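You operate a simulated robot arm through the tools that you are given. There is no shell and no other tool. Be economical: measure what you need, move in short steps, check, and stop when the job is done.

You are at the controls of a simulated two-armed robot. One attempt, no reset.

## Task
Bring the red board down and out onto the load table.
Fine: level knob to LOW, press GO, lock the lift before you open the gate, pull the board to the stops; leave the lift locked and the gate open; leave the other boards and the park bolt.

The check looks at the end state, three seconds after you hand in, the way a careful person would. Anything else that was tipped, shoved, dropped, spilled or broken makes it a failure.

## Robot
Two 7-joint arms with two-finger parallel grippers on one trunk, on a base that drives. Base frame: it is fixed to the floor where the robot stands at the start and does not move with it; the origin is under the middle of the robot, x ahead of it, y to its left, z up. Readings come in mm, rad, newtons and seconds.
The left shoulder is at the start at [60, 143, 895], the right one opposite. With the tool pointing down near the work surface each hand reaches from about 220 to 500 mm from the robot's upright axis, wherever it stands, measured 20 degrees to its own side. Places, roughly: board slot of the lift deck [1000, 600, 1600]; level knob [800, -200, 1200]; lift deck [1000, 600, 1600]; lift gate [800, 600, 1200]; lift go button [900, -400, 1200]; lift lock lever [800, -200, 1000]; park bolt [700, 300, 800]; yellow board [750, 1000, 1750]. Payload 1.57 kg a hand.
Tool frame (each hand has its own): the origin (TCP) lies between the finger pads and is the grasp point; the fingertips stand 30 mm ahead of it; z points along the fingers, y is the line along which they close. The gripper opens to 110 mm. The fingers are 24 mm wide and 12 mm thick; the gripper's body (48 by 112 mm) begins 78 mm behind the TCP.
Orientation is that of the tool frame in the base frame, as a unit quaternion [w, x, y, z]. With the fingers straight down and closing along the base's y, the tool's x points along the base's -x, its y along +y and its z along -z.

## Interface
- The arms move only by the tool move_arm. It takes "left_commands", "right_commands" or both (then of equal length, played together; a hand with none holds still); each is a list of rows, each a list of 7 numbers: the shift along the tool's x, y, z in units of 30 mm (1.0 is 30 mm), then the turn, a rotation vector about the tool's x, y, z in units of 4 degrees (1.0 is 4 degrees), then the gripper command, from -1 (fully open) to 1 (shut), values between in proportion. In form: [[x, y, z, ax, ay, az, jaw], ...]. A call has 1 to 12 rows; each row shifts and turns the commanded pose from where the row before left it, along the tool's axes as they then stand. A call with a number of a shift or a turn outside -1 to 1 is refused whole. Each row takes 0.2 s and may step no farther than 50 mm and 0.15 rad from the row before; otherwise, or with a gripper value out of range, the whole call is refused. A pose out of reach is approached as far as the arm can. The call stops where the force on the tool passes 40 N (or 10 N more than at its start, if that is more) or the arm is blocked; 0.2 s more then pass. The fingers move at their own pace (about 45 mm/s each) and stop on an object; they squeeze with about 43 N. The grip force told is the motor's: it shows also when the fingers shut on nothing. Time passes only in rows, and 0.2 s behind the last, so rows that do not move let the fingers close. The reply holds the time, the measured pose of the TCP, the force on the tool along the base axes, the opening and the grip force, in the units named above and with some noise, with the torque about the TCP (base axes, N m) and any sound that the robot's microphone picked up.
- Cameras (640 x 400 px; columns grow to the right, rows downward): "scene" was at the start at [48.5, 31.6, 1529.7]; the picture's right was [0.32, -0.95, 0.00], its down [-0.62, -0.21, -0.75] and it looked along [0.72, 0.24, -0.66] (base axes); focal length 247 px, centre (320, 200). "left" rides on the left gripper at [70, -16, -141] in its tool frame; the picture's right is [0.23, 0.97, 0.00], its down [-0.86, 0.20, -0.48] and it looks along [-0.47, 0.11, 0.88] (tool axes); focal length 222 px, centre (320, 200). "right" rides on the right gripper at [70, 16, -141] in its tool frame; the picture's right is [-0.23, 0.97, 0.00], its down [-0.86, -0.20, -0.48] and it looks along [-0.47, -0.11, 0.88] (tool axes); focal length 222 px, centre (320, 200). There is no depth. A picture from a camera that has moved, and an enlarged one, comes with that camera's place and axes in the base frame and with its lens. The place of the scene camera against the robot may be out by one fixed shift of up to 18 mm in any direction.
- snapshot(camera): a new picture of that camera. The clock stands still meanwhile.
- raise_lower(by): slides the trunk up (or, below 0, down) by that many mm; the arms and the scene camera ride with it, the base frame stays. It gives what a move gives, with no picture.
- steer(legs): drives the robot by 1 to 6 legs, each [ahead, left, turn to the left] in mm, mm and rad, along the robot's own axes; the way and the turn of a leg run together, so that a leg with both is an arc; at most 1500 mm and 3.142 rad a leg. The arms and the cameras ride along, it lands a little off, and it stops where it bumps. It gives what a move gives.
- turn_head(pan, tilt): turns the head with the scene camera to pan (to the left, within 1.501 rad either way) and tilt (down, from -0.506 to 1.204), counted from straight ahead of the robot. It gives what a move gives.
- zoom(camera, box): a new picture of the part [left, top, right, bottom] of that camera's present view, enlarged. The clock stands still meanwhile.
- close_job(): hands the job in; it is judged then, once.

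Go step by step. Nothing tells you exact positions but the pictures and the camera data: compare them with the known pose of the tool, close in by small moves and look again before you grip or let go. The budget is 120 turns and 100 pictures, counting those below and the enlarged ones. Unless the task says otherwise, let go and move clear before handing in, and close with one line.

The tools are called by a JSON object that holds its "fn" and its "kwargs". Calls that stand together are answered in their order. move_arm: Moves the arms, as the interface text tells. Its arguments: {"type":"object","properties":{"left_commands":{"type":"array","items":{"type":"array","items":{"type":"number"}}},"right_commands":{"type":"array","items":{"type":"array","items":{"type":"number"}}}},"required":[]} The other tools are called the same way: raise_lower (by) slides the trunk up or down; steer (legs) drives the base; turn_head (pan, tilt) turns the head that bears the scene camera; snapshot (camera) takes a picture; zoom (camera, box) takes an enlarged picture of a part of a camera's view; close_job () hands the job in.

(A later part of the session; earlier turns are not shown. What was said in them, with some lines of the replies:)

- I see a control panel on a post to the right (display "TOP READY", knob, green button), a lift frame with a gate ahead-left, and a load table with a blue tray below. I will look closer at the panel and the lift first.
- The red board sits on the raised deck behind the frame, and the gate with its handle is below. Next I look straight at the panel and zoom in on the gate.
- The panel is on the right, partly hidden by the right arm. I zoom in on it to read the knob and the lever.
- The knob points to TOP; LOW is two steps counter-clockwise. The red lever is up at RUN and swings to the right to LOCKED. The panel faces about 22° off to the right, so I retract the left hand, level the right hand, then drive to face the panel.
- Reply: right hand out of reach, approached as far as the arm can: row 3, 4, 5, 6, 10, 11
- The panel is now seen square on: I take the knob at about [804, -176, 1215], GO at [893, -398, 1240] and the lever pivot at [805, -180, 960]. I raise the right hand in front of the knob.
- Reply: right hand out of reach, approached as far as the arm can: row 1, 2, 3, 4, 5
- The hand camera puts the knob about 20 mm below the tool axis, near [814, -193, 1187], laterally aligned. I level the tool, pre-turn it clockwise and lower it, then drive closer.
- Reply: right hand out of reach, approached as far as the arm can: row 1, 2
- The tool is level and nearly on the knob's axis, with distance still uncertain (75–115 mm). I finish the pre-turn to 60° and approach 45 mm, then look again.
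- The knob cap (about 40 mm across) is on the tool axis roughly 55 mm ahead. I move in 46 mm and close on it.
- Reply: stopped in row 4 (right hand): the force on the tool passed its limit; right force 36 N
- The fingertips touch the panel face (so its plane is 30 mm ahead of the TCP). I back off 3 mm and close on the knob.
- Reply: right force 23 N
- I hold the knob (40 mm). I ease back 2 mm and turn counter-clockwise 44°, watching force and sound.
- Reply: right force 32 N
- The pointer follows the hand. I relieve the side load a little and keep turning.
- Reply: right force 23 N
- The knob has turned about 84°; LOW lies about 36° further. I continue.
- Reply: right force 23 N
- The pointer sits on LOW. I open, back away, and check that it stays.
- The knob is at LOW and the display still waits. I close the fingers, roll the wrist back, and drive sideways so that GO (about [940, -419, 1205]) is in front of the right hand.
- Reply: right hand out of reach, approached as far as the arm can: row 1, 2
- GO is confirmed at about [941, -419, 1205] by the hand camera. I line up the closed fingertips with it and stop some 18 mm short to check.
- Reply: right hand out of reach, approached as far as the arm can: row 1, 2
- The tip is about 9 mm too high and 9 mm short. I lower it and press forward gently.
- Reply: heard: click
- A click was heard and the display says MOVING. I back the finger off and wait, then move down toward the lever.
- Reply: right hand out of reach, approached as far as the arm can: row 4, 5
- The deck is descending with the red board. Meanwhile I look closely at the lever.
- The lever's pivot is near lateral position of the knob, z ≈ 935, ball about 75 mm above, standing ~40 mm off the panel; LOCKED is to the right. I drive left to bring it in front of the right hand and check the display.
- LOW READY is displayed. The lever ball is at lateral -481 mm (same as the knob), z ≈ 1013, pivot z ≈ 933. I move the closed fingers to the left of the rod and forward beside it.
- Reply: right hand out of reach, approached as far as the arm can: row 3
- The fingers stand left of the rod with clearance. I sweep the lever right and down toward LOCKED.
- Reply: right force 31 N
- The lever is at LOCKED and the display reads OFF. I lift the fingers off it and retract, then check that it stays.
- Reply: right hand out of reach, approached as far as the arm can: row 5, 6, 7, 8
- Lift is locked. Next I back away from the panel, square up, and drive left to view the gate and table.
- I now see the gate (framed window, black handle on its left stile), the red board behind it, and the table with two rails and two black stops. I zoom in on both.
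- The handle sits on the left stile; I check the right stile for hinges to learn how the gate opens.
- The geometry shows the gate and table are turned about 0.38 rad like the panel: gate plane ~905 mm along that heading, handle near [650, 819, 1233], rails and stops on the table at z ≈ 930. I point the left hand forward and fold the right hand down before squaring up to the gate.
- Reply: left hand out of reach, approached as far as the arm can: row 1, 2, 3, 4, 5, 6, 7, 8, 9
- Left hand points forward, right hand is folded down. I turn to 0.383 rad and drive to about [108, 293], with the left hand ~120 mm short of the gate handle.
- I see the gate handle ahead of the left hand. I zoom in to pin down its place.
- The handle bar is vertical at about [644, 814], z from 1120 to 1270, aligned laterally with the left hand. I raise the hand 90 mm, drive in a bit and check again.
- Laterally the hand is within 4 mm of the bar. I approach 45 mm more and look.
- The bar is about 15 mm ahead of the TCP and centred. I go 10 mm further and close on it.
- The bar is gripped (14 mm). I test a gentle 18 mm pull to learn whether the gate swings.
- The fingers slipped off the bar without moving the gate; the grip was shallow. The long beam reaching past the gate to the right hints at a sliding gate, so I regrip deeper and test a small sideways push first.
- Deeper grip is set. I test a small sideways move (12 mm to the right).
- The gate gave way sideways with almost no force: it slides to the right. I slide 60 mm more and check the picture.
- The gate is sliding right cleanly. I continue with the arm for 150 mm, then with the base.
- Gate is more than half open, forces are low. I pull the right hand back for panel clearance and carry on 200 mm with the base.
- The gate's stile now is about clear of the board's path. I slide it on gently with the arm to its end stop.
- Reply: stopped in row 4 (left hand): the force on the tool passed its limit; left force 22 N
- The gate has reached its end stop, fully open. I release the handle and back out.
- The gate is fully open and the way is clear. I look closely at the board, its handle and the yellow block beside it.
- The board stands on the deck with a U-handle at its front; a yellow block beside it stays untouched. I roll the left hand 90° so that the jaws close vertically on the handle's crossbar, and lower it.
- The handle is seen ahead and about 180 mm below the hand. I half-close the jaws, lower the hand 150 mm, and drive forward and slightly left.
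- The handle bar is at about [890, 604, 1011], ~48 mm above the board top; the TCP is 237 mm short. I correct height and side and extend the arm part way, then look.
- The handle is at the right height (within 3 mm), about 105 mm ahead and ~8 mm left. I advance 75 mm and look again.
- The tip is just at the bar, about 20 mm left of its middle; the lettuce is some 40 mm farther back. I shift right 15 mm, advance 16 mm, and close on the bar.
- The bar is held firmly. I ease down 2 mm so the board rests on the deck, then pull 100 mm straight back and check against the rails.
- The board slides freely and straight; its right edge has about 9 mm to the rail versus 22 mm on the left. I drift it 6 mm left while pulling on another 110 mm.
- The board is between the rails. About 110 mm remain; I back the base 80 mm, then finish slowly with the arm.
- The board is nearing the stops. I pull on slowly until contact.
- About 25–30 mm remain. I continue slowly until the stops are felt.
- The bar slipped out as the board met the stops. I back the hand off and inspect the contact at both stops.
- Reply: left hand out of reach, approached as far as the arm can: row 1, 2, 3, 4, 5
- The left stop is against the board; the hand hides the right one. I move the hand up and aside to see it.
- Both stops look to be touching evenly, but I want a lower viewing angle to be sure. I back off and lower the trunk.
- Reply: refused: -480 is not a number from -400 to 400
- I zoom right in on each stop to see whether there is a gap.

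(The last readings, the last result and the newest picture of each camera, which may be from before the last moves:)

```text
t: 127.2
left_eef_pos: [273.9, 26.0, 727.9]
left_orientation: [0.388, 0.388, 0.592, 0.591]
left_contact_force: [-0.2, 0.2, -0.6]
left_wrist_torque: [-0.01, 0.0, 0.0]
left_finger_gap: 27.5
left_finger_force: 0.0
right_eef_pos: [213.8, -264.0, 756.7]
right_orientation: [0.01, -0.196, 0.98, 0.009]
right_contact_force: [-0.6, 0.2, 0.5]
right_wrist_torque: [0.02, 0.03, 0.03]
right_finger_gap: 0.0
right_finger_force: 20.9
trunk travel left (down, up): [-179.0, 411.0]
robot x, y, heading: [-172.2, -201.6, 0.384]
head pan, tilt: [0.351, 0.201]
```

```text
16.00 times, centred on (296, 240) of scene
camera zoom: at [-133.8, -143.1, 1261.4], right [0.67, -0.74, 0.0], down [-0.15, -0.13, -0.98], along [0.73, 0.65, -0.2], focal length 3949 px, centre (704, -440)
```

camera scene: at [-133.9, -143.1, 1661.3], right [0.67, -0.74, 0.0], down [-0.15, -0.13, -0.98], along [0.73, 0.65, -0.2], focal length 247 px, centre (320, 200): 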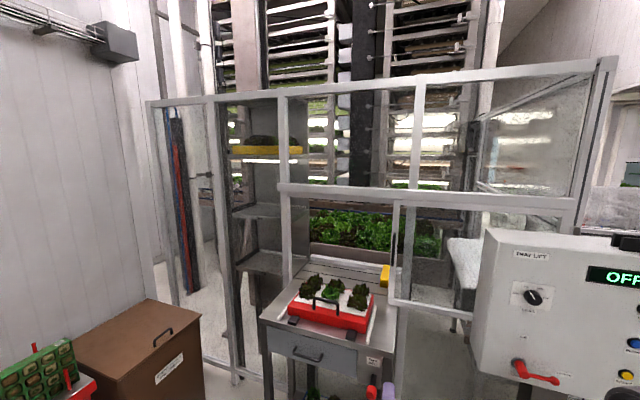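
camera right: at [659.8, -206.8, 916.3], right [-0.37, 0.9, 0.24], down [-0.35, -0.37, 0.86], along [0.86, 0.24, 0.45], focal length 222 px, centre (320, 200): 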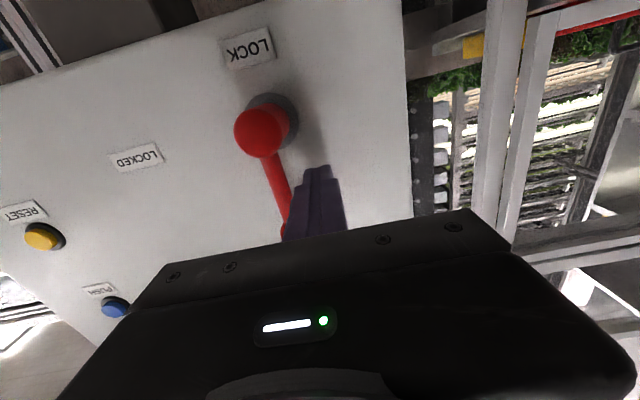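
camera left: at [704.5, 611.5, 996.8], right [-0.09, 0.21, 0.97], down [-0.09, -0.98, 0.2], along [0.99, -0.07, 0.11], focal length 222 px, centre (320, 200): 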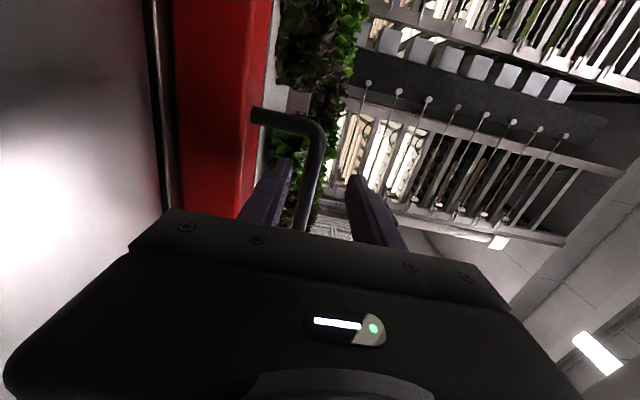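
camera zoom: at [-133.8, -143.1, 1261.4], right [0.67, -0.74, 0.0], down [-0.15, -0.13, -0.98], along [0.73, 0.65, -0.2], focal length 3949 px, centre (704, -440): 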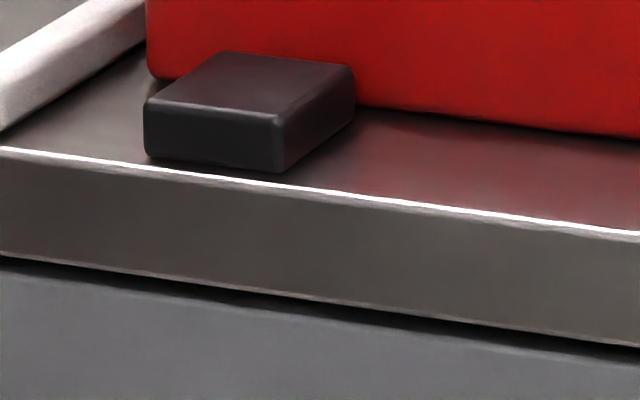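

The view leaves a few millimetres of doubt (rounded edges versus a small gap). To be sure, I go back, take the handle again and pull in small steps until the stops are felt.

{"fn": "raise_lower", "kwargs": {"by": 400}}

{"fn": "steer", "kwargs": {"legs": [[0, 299, 0], [360, 0, 0]]}}

{"fn": "turn_head", "kwargs": {"pan": 0.1, "tilt": 0.75}}

{"fn": "move_arm", "kwargs": {"left_commands": [[0, -0.8, 0, 0, 0, 0, 0.16], [0, -0.8, 0, 0, 0, 0, 0.16], [0, -0.8, 0, 0, 0, 0, 0.16], [0, -0.8, 0, 0, 0, 0, 0.16], [0, -0.7, 0, 0, 0, 0, 0.16], [0, 0, 0, 0, 0, 0, 0.16]]}}

{"fn": "snapshot", "kwargs": {"camera": "left"}}

{"fn": "zoom", "kwargs": {"camera": "scene", "box": [220, 150, 420, 290]}}

```text
t: 131.0
left_eef_pos: [274.2, 25.8, 1128.6]
left_orientation: [0.387, 0.388, 0.592, 0.591]
left_contact_force: [-0.2, 0.2, 0.1]
left_wrist_torque: [-0.01, -0.02, 0.0]
left_finger_gap: 27.5
left_finger_force: 0.1
right_eef_pos: [213.5, -263.4, 1156.3]
right_orientation: [0.009, -0.198, 0.98, 0.008]
right_contact_force: [1.1, 0.5, 0.4]
right_wrist_torque: [0.0, 0.01, 0.0]
right_finger_gap: 0.2
right_finger_force: 21.5
trunk travel left (down, up): [-579.0, 11.0]
robot x, y, heading: [-173.8, -198.0, 0.381]
head pan, tilt: [0.351, 0.201]
```

```text
t: 135.0
left_eef_pos: [499.9, 433.7, 1127.4]
left_orientation: [0.387, 0.388, 0.592, 0.591]
left_contact_force: [0.4, 1.7, -0.2]
left_wrist_torque: [-0.01, 0.0, 0.02]
left_finger_gap: 27.2
left_finger_force: 0.1
right_eef_pos: [440.4, 144.6, 1156.7]
right_orientation: [0.009, -0.197, 0.98, 0.008]
right_contact_force: [-0.3, -0.4, -0.8]
right_wrist_torque: [-0.05, 0.04, -0.01]
right_finger_gap: 0.2
right_finger_force: 21.3
trunk travel left (down, up): [-579.0, 11.0]
robot x, y, heading: [51.6, 205.6, 0.38]
head pan, tilt: [0.351, 0.201]
```

```text
t: 136.0
left_eef_pos: [499.7, 433.8, 1128.6]
left_orientation: [0.387, 0.388, 0.592, 0.591]
left_contact_force: [0.9, 0.2, -1.1]
left_wrist_torque: [0.0, 0.0, -0.03]
left_finger_gap: 27.5
left_finger_force: 0.1
right_eef_pos: [438.7, 144.6, 1156.7]
right_orientation: [0.01, -0.197, 0.98, 0.008]
right_contact_force: [0.2, 0.0, 0.0]
right_wrist_torque: [0.02, 0.0, 0.0]
right_finger_gap: 0.0
right_finger_force: 21.2
trunk travel left (down, up): [-579.0, 11.0]
robot x, y, heading: [48.9, 210.2, 0.386]
head pan, tilt: [0.099, 0.75]
```

```text
t: 137.4
left_eef_pos: [499.8, 435.7, 1011.4]
left_orientation: [0.388, 0.388, 0.592, 0.591]
left_contact_force: [0.0, 1.3, -0.2]
left_wrist_torque: [-0.04, 0.0, 0.01]
left_finger_gap: 46.2
left_finger_force: 0.1
right_eef_pos: [439.2, 143.8, 1156.6]
right_orientation: [0.01, -0.198, 0.98, 0.008]
right_contact_force: [0.3, 0.1, 0.9]
right_wrist_torque: [0.0, -0.03, 0.01]
right_finger_gap: 0.0
right_finger_force: 21.4
trunk travel left (down, up): [-579.0, 11.0]
robot x, y, heading: [49.3, 208.8, 0.383]
head pan, tilt: [0.099, 0.75]
```

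```text
11 pictures are left
camera left: at [341.7, 443.0, 995.3], right [-0.09, 0.21, 0.97], down [-0.1, -0.97, 0.2], along [0.99, -0.08, 0.11], focal length 222 px, centre (320, 200)
```

left: 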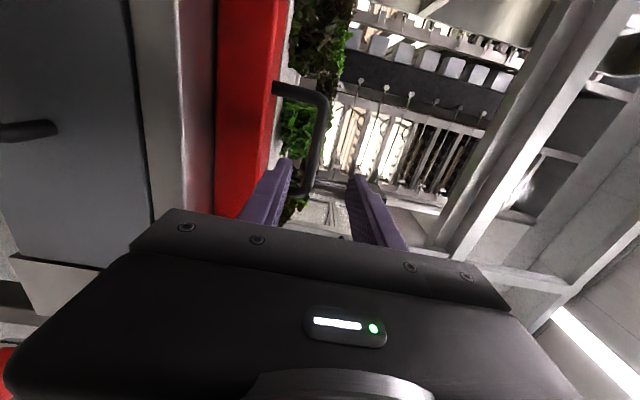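

```text
2.86 times, centred on (320, 220) of scene
camera zoom: at [95.8, 241.0, 1611.8], right [0.46, -0.89, 0.0], down [-0.6, -0.31, -0.73], along [0.65, 0.34, -0.68], focal length 705 px, centre (320, 143)
```

zoom: 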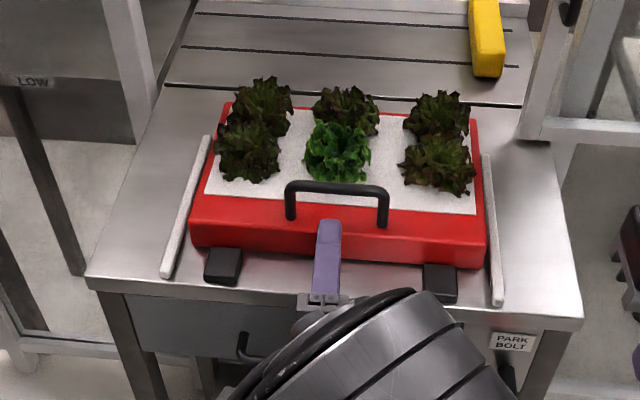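

Same picture as in the first approach, a bit closer. I shift 5 mm right, advance 80 mm and grip the bar again.

{"fn": "move_arm", "kwargs": {"left_commands": [[-0.17, 0, 0.6, 0, 0, 0, 0.16], [0, 0, 0.7, 0, 0, 0, 0.16], [0, 0, 0.7, 0, 0, 0, 0.16], [0, 0, 0.65, 0, 0, 0, 0.16], [0, 0, 0, 0, 0, 0, 0.16], [0, 0, 0, 0, 0, 0, 1], [0, 0, 0, 0, 0, 0, 1], [0, 0, 0, 0, 0, 0, 1], [0, 0, 0, 0, 0, 0, 1], [0, 0, 0, 0, 0, 0, 1]]}}

{"fn": "zoom", "kwargs": {"camera": "scene", "box": [260, 165, 400, 265]}}

```text
t: 139.6
left_eef_pos: [573.8, 462.1, 1011.8]
left_orientation: [0.388, 0.387, 0.592, 0.59]
left_contact_force: [0.1, 0.3, 0.6]
left_wrist_torque: [-0.01, 0.0, 0.01]
left_finger_gap: 0.2
left_finger_force: 21.0
right_eef_pos: [439.5, 144.8, 1157.4]
right_orientation: [0.009, -0.197, 0.98, 0.008]
right_contact_force: [0.2, 0.5, 0.2]
right_wrist_torque: [0.01, 0.0, -0.01]
right_finger_gap: 0.0
right_finger_force: 21.2
trunk travel left (down, up): [-579.0, 11.0]
robot x, y, heading: [53.2, 211.2, 0.382]
head pan, tilt: [0.099, 0.75]
```

```text
4.00 times, centred on (330, 215) of scene
camera zoom: at [96.2, 241.0, 1611.7], right [0.46, -0.89, 0.0], down [-0.61, -0.31, -0.73], along [0.65, 0.34, -0.68], focal length 987 px, centre (280, 140)
```

zoom: 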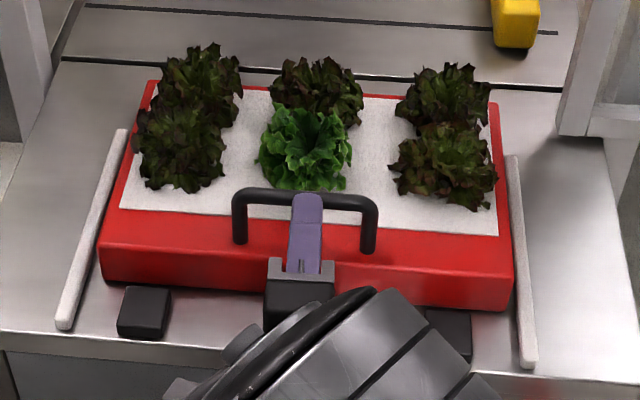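

The fingers closed just short of the bar. I open, advance 25 mm more and close again.

{"fn": "move_arm", "kwargs": {"left_commands": [[0, 0, -0.4, 0, 0, 0, 0.16], [0, 0, 0, 0, 0, 0, 0.16], [0, 0, 0, 0, 0, 0, 0.16], [0, 0, 0.6, 0, 0, 0, 0.16], [0, 0, 0.6, 0, 0, 0, 0.16], [0, 0, 0, 0, 0, 0, 0.16], [0, 0, 0, 0, 0, 0, 1], [0, 0, 0, 0, 0, 0, 1], [0, 0, 0, 0, 0, 0, 1], [0, 0, 0, 0, 0, 0, 1], [0, 0, 0, 0, 0, 0, 1]]}}

```text
t: 142.0
left_eef_pos: [597.9, 471.0, 1011.3]
left_orientation: [0.387, 0.389, 0.592, 0.591]
left_contact_force: [0.7, 0.8, 0.5]
left_wrist_torque: [0.51, 0.32, -0.06]
left_finger_gap: 13.9
left_finger_force: 29.7
right_eef_pos: [441.2, 145.8, 1156.5]
right_orientation: [0.01, -0.197, 0.98, 0.008]
right_contact_force: [-0.8, 0.6, 0.2]
right_wrist_torque: [0.02, 0.03, -0.01]
right_finger_gap: 0.3
right_finger_force: 21.7
trunk travel left (down, up): [-579.0, 11.0]
robot x, y, heading: [49.8, 210.4, 0.381]
head pan, tilt: [0.099, 0.75]
```

The bar is held again. I pull in 3 mm steps and watch the force.

{"fn": "move_arm", "kwargs": {"left_commands": [[0, 0, -0.1, 0, 0, 0, 1], [0, 0, -0.1, 0, 0, 0, 1], [0, 0, -0.1, 0, 0, 0, 1], [0, 0, 0, 0, 0, 0, 1]]}}

```text
t: 143.0
left_eef_pos: [588.2, 467.8, 1010.7]
left_orientation: [0.387, 0.388, 0.593, 0.59]
left_contact_force: [0.9, 0.7, 0.0]
left_wrist_torque: [0.47, 0.24, -0.15]
left_finger_gap: 13.6
left_finger_force: 30.4
right_eef_pos: [440.6, 145.8, 1158.4]
right_orientation: [0.009, -0.198, 0.98, 0.008]
right_contact_force: [0.2, 1.1, -0.4]
right_wrist_torque: [0.02, 0.0, 0.01]
right_finger_gap: 0.1
right_finger_force: 21.2
trunk travel left (down, up): [-579.0, 11.0]
robot x, y, heading: [49.3, 210.0, 0.379]
head pan, tilt: [0.099, 0.75]
```

Force is near zero; I check by picture whether the board followed.

{"fn": "zoom", "kwargs": {"camera": "scene", "box": [260, 165, 400, 265]}}

```text
4.00 times, centred on (330, 215) of scene
camera zoom: at [96.8, 241.2, 1611.7], right [0.46, -0.89, 0.0], down [-0.61, -0.31, -0.73], along [0.65, 0.34, -0.68], focal length 987 px, centre (280, 140)
```

zoom: 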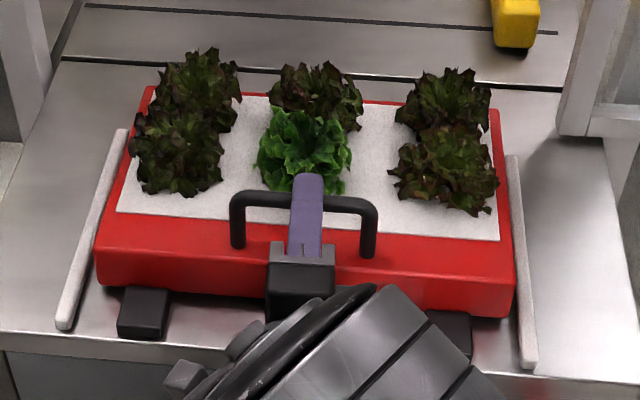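

The board did follow by about 9 mm, so it had not been at the stops yet. I keep pulling in small steps.

{"fn": "move_arm", "kwargs": {"left_commands": [[0, 0, -0.1, 0, 0, 0, 1], [0, 0, -0.1, 0, 0, 0, 1], [0, 0, -0.1, 0, 0, 0, 1], [0, 0, 0, 0, 0, 0, 1]]}}

```text
t: 144.0
left_eef_pos: [580.0, 464.2, 1009.2]
left_orientation: [0.387, 0.388, 0.592, 0.59]
left_contact_force: [8.8, 5.7, -5.5]
left_wrist_torque: [0.11, 0.04, 0.37]
left_finger_gap: 13.4
left_finger_force: 30.0
right_eef_pos: [440.9, 145.8, 1156.0]
right_orientation: [0.01, -0.198, 0.98, 0.009]
right_contact_force: [0.9, 0.0, 0.2]
right_wrist_torque: [-0.06, 0.01, -0.01]
right_finger_gap: 0.1
right_finger_force: 21.5
trunk travel left (down, up): [-579.0, 11.0]
robot x, y, heading: [50.5, 206.8, 0.376]
head pan, tilt: [0.099, 0.75]
```

Now a reaction of about 10 N builds up, as from the stops. One more small step confirms it.

{"fn": "move_arm", "kwargs": {"left_commands": [[0, 0, -0.05, 0, 0, 0, 1], [0, 0, -0.05, 0, 0, 0, 1], [0, 0, 0, 0, 0, 0, 1]]}}

{"fn": "zoom", "kwargs": {"camera": "scene", "box": [260, 165, 400, 265]}}

```text
t: 144.8
left_eef_pos: [578.1, 463.0, 1010.8]
left_orientation: [0.387, 0.389, 0.592, 0.59]
left_contact_force: [8.0, 4.2, -6.7]
left_wrist_torque: [0.15, 0.09, 0.35]
left_finger_gap: 13.4
left_finger_force: 30.1
right_eef_pos: [441.2, 145.3, 1156.2]
right_orientation: [0.008, -0.198, 0.98, 0.008]
right_contact_force: [-0.6, 0.3, -0.2]
right_wrist_torque: [0.0, -0.03, -0.02]
right_finger_gap: 0.0
right_finger_force: 21.8
trunk travel left (down, up): [-579.0, 11.0]
robot x, y, heading: [54.3, 208.0, 0.381]
head pan, tilt: [0.099, 0.75]
```

```text
4.00 times, centred on (330, 215) of scene
camera zoom: at [98.0, 242.0, 1611.6], right [0.46, -0.89, 0.0], down [-0.61, -0.32, -0.73], along [0.65, 0.34, -0.68], focal length 987 px, centre (280, 140)
```

zoom: 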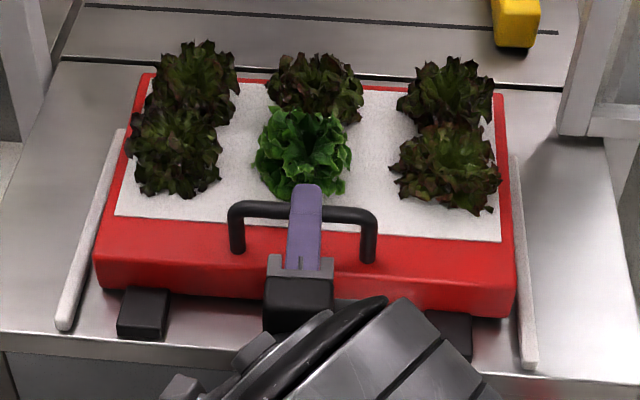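

The board is against the stops: pulling at the high handle even starts to tip its back up slightly. I ease forward a few millimetres so it settles flat, still touching the stops.

{"fn": "move_arm", "kwargs": {"left_commands": [[0, 0.03, 0.07, 0, 0, 0, 1], [0, 0.03, 0.07, 0, 0, 0, 1], [0, 0, 0.05, 0, 0, 0, 1], [0, 0, 0, 0, 0, 0, 1]]}}

{"fn": "zoom", "kwargs": {"camera": "scene", "box": [260, 165, 400, 265]}}

```text
t: 145.8
left_eef_pos: [583.6, 463.8, 1013.1]
left_orientation: [0.387, 0.388, 0.593, 0.59]
left_contact_force: [6.0, 3.6, -10.4]
left_wrist_torque: [-0.07, 0.19, -0.19]
left_finger_gap: 13.8
left_finger_force: 30.3
right_eef_pos: [440.5, 145.5, 1154.2]
right_orientation: [0.009, -0.198, 0.98, 0.008]
right_contact_force: [0.5, 0.6, 0.1]
right_wrist_torque: [-0.03, -0.01, 0.0]
right_finger_gap: 0.0
right_finger_force: 20.8
trunk travel left (down, up): [-579.0, 11.0]
robot x, y, heading: [53.7, 207.7, 0.381]
head pan, tilt: [0.099, 0.75]
```

```text
4.00 times, centred on (330, 215) of scene
camera zoom: at [98.2, 241.9, 1611.6], right [0.46, -0.89, 0.0], down [-0.61, -0.32, -0.73], along [0.65, 0.34, -0.68], focal length 987 px, centre (280, 140)
```

zoom: 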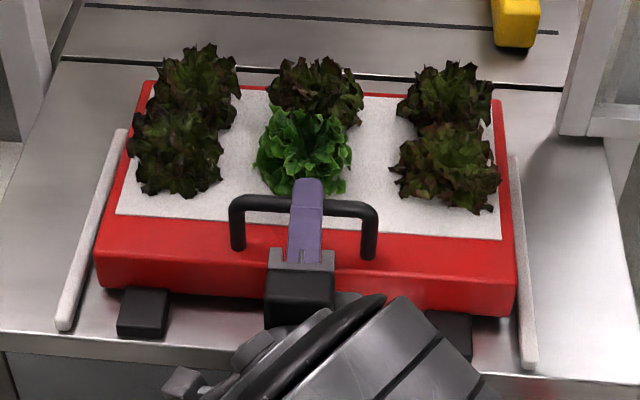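

The back is still slightly raised and the hand carries some weight. I lower 3 mm and ease 2 mm more.

{"fn": "move_arm", "kwargs": {"left_commands": [[0, -0.05, 0.04, 0, 0, 0, 1], [0, -0.05, 0.04, 0, 0, 0, 1], [0, 0, 0, 0, 0, 0, 1]]}}

{"fn": "zoom", "kwargs": {"camera": "scene", "box": [260, 165, 400, 265]}}

```text
t: 146.6
left_eef_pos: [585.4, 464.8, 1010.2]
left_orientation: [0.388, 0.388, 0.592, 0.591]
left_contact_force: [8.9, 4.2, -4.8]
left_wrist_torque: [-0.02, 0.04, -0.1]
left_finger_gap: 13.4
left_finger_force: 30.3
right_eef_pos: [441.7, 144.9, 1156.9]
right_orientation: [0.009, -0.198, 0.98, 0.009]
right_contact_force: [-0.4, -0.6, 0.2]
right_wrist_torque: [-0.01, -0.01, -0.01]
right_finger_gap: 0.0
right_finger_force: 21.3
trunk travel left (down, up): [-579.0, 11.0]
robot x, y, heading: [54.4, 207.5, 0.383]
head pan, tilt: [0.099, 0.75]
```

```text
4.00 times, centred on (330, 215) of scene
camera zoom: at [97.9, 241.7, 1611.7], right [0.46, -0.89, 0.0], down [-0.61, -0.32, -0.73], along [0.65, 0.34, -0.68], focal length 987 px, centre (280, 140)
```

zoom: 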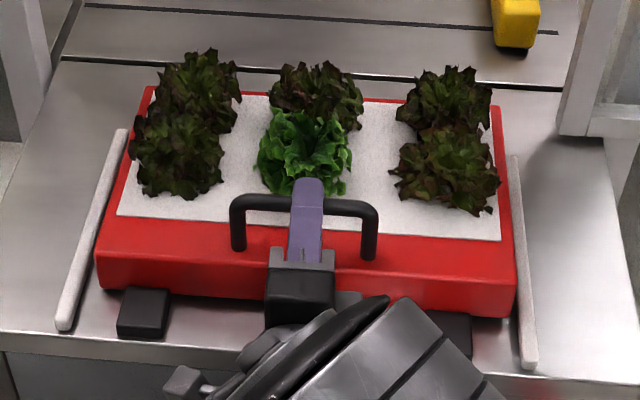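

The board is almost flat, still 9 N of pull. I ease another 3 mm.

{"fn": "move_arm", "kwargs": {"left_commands": [[0, -0.02, 0.05, 0, 0, 0, 1], [0, -0.02, 0.05, 0, 0, 0, 1], [0, 0, 0, 0, 0, 0, 1]]}}

{"fn": "zoom", "kwargs": {"camera": "scene", "box": [260, 165, 400, 265]}}

```text
t: 147.4
left_eef_pos: [588.4, 466.6, 1008.4]
left_orientation: [0.387, 0.388, 0.592, 0.591]
left_contact_force: [-0.3, -0.6, -4.0]
left_wrist_torque: [0.52, 0.29, -0.06]
left_finger_gap: 13.6
left_finger_force: 30.5
right_eef_pos: [439.8, 146.5, 1156.1]
right_orientation: [0.01, -0.197, 0.98, 0.009]
right_contact_force: [-0.4, -0.8, 0.3]
right_wrist_torque: [0.01, 0.01, 0.02]
right_finger_gap: 0.2
right_finger_force: 21.0
trunk travel left (down, up): [-579.0, 11.0]
robot x, y, heading: [56.1, 209.5, 0.38]
head pan, tilt: [0.099, 0.75]
```

```text
4.00 times, centred on (330, 215) of scene
camera zoom: at [96.4, 240.9, 1611.7], right [0.46, -0.89, 0.0], down [-0.61, -0.31, -0.73], along [0.65, 0.34, -0.68], focal length 987 px, centre (280, 140)
```

zoom: 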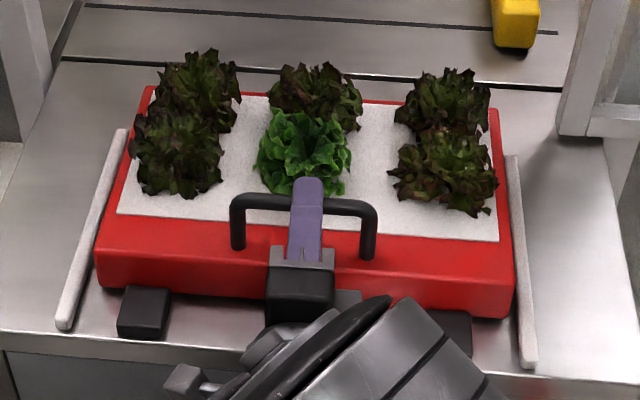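

Force is now nil and the board lies flat, but easing may have let it back a hair. I pull 4 mm again to light contact before releasing.

{"fn": "move_arm", "kwargs": {"left_commands": [[0, 0.02, -0.06, 0, 0, 0, 1], [0, 0.02, -0.06, 0, 0, 0, 1], [0, 0, 0, 0, 0, 0, 1]]}}

```text
t: 148.2
left_eef_pos: [585.1, 465.4, 1008.2]
left_orientation: [0.387, 0.389, 0.593, 0.59]
left_contact_force: [7.2, 2.6, -9.9]
left_wrist_torque: [0.24, 0.24, 0.05]
left_finger_gap: 13.8
left_finger_force: 30.1
right_eef_pos: [441.6, 144.6, 1155.4]
right_orientation: [0.009, -0.198, 0.98, 0.008]
right_contact_force: [-0.2, 0.3, 0.6]
right_wrist_torque: [-0.02, 0.02, -0.01]
right_finger_gap: 0.0
right_finger_force: 21.0
trunk travel left (down, up): [-579.0, 11.0]
robot x, y, heading: [52.4, 206.7, 0.379]
head pan, tilt: [0.099, 0.75]
```

Contact is felt within 3 mm (7.6 N). I ease 1.5 mm, open the jaws and withdraw straight back.

{"fn": "move_arm", "kwargs": {"left_commands": [[0, 0, 0.05, 0, 0, 0, 1], [0, 0, 0, 0, 0, 0, 0.6], [0, 0, 0, 0, 0, 0, 0.16], [0, 0, 0, 0, 0, 0, 0.16], [0, 0, 0, 0, 0, 0, 0.16], [0, 0, -0.6, 0, 0, 0, 0.16], [0, 0, -0.8, 0, 0, 0, 0.16], [0, 0, -0.8, 0, 0, 0, 0.16]]}}

{"fn": "steer", "kwargs": {"legs": [[-300, 0, 0], [0, -300, 0]]}}

{"fn": "turn_head", "kwargs": {"pan": 0.35, "tilt": 0.4}}

{"fn": "snapshot", "kwargs": {"camera": "scene"}}

```text
t: 150.0
left_eef_pos: [523.3, 437.8, 1010.6]
left_orientation: [0.387, 0.388, 0.592, 0.591]
left_contact_force: [0.5, 0.1, 0.1]
left_wrist_torque: [0.0, 0.0, -0.01]
left_finger_gap: 46.3
left_finger_force: 0.1
right_eef_pos: [438.7, 144.7, 1156.4]
right_orientation: [0.01, -0.198, 0.98, 0.008]
right_contact_force: [0.0, 0.2, 0.3]
right_wrist_torque: [0.0, 0.02, -0.04]
right_finger_gap: 0.0
right_finger_force: 21.4
trunk travel left (down, up): [-579.0, 11.0]
robot x, y, heading: [52.8, 209.0, 0.378]
head pan, tilt: [0.099, 0.75]
```

```text
t: 153.6
left_eef_pos: [359.8, 58.5, 1010.6]
left_orientation: [0.386, 0.388, 0.593, 0.591]
left_contact_force: [0.1, -0.3, -0.8]
left_wrist_torque: [-0.02, -0.03, 0.05]
left_finger_gap: 46.2
left_finger_force: 0.1
right_eef_pos: [276.0, -236.7, 1156.1]
right_orientation: [0.008, -0.198, 0.98, 0.009]
right_contact_force: [0.9, -0.8, 0.0]
right_wrist_torque: [0.0, 0.0, 0.01]
right_finger_gap: 0.0
right_finger_force: 21.2
trunk travel left (down, up): [-579.0, 11.0]
robot x, y, heading: [-113.7, -173.0, 0.389]
head pan, tilt: [0.099, 0.75]
```

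```text
t: 154.4
left_eef_pos: [359.3, 58.7, 1011.3]
left_orientation: [0.386, 0.387, 0.593, 0.592]
left_contact_force: [-0.1, 0.3, 0.2]
left_wrist_torque: [0.02, 0.02, 0.0]
left_finger_gap: 46.2
left_finger_force: 0.0
right_eef_pos: [275.9, -235.9, 1157.3]
right_orientation: [0.009, -0.201, 0.98, 0.007]
right_contact_force: [0.5, -0.8, -0.1]
right_wrist_torque: [0.0, -0.01, -0.01]
right_finger_gap: 0.0
right_finger_force: 21.6
trunk travel left (down, up): [-579.0, 11.0]
robot x, y, heading: [-114.2, -175.2, 0.385]
head pan, tilt: [0.351, 0.4]
```

```text
3 pictures are left
camera scene: at [-73.0, -117.6, 1642.8], right [0.67, -0.74, 0.0], down [-0.29, -0.26, -0.92], along [0.68, 0.62, -0.39], focal length 247 px, centre (320, 200)
```

scene: 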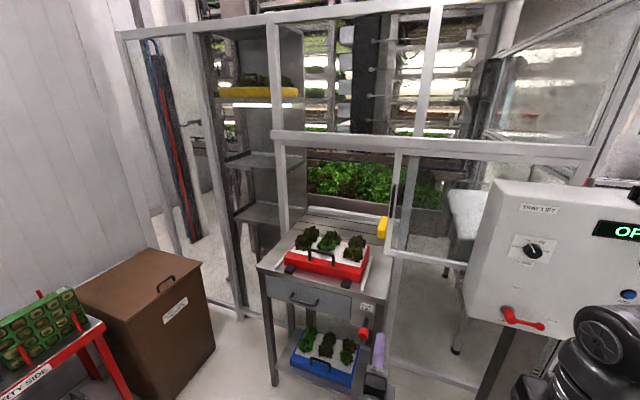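

{"fn": "zoom", "kwargs": {"camera": "scene", "box": [270, 215, 385, 300]}}

```text
4.71 times, centred on (328, 258) of scene
camera zoom: at [-73.0, -117.6, 1642.8], right [0.67, -0.74, 0.0], down [-0.29, -0.26, -0.92], along [0.68, 0.62, -0.39], focal length 1162 px, centre (285, -71)
```

zoom: 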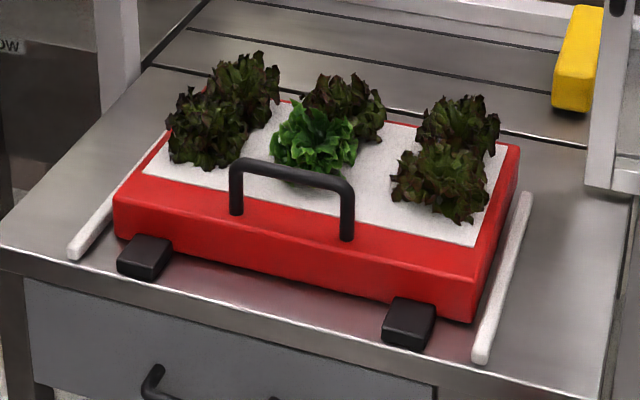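

The red board lies flat against both stops with its plants upright. The gate is open, the lever is at LOCKED, and both hands are clear, so I hand in.

{"fn": "close_job", "kwargs": {}}

```text
The job is handed in.
```

The red board is down and out on the load table against both stops, with the lift locked and the gate open; I did not touch the other boards or the park bolt.
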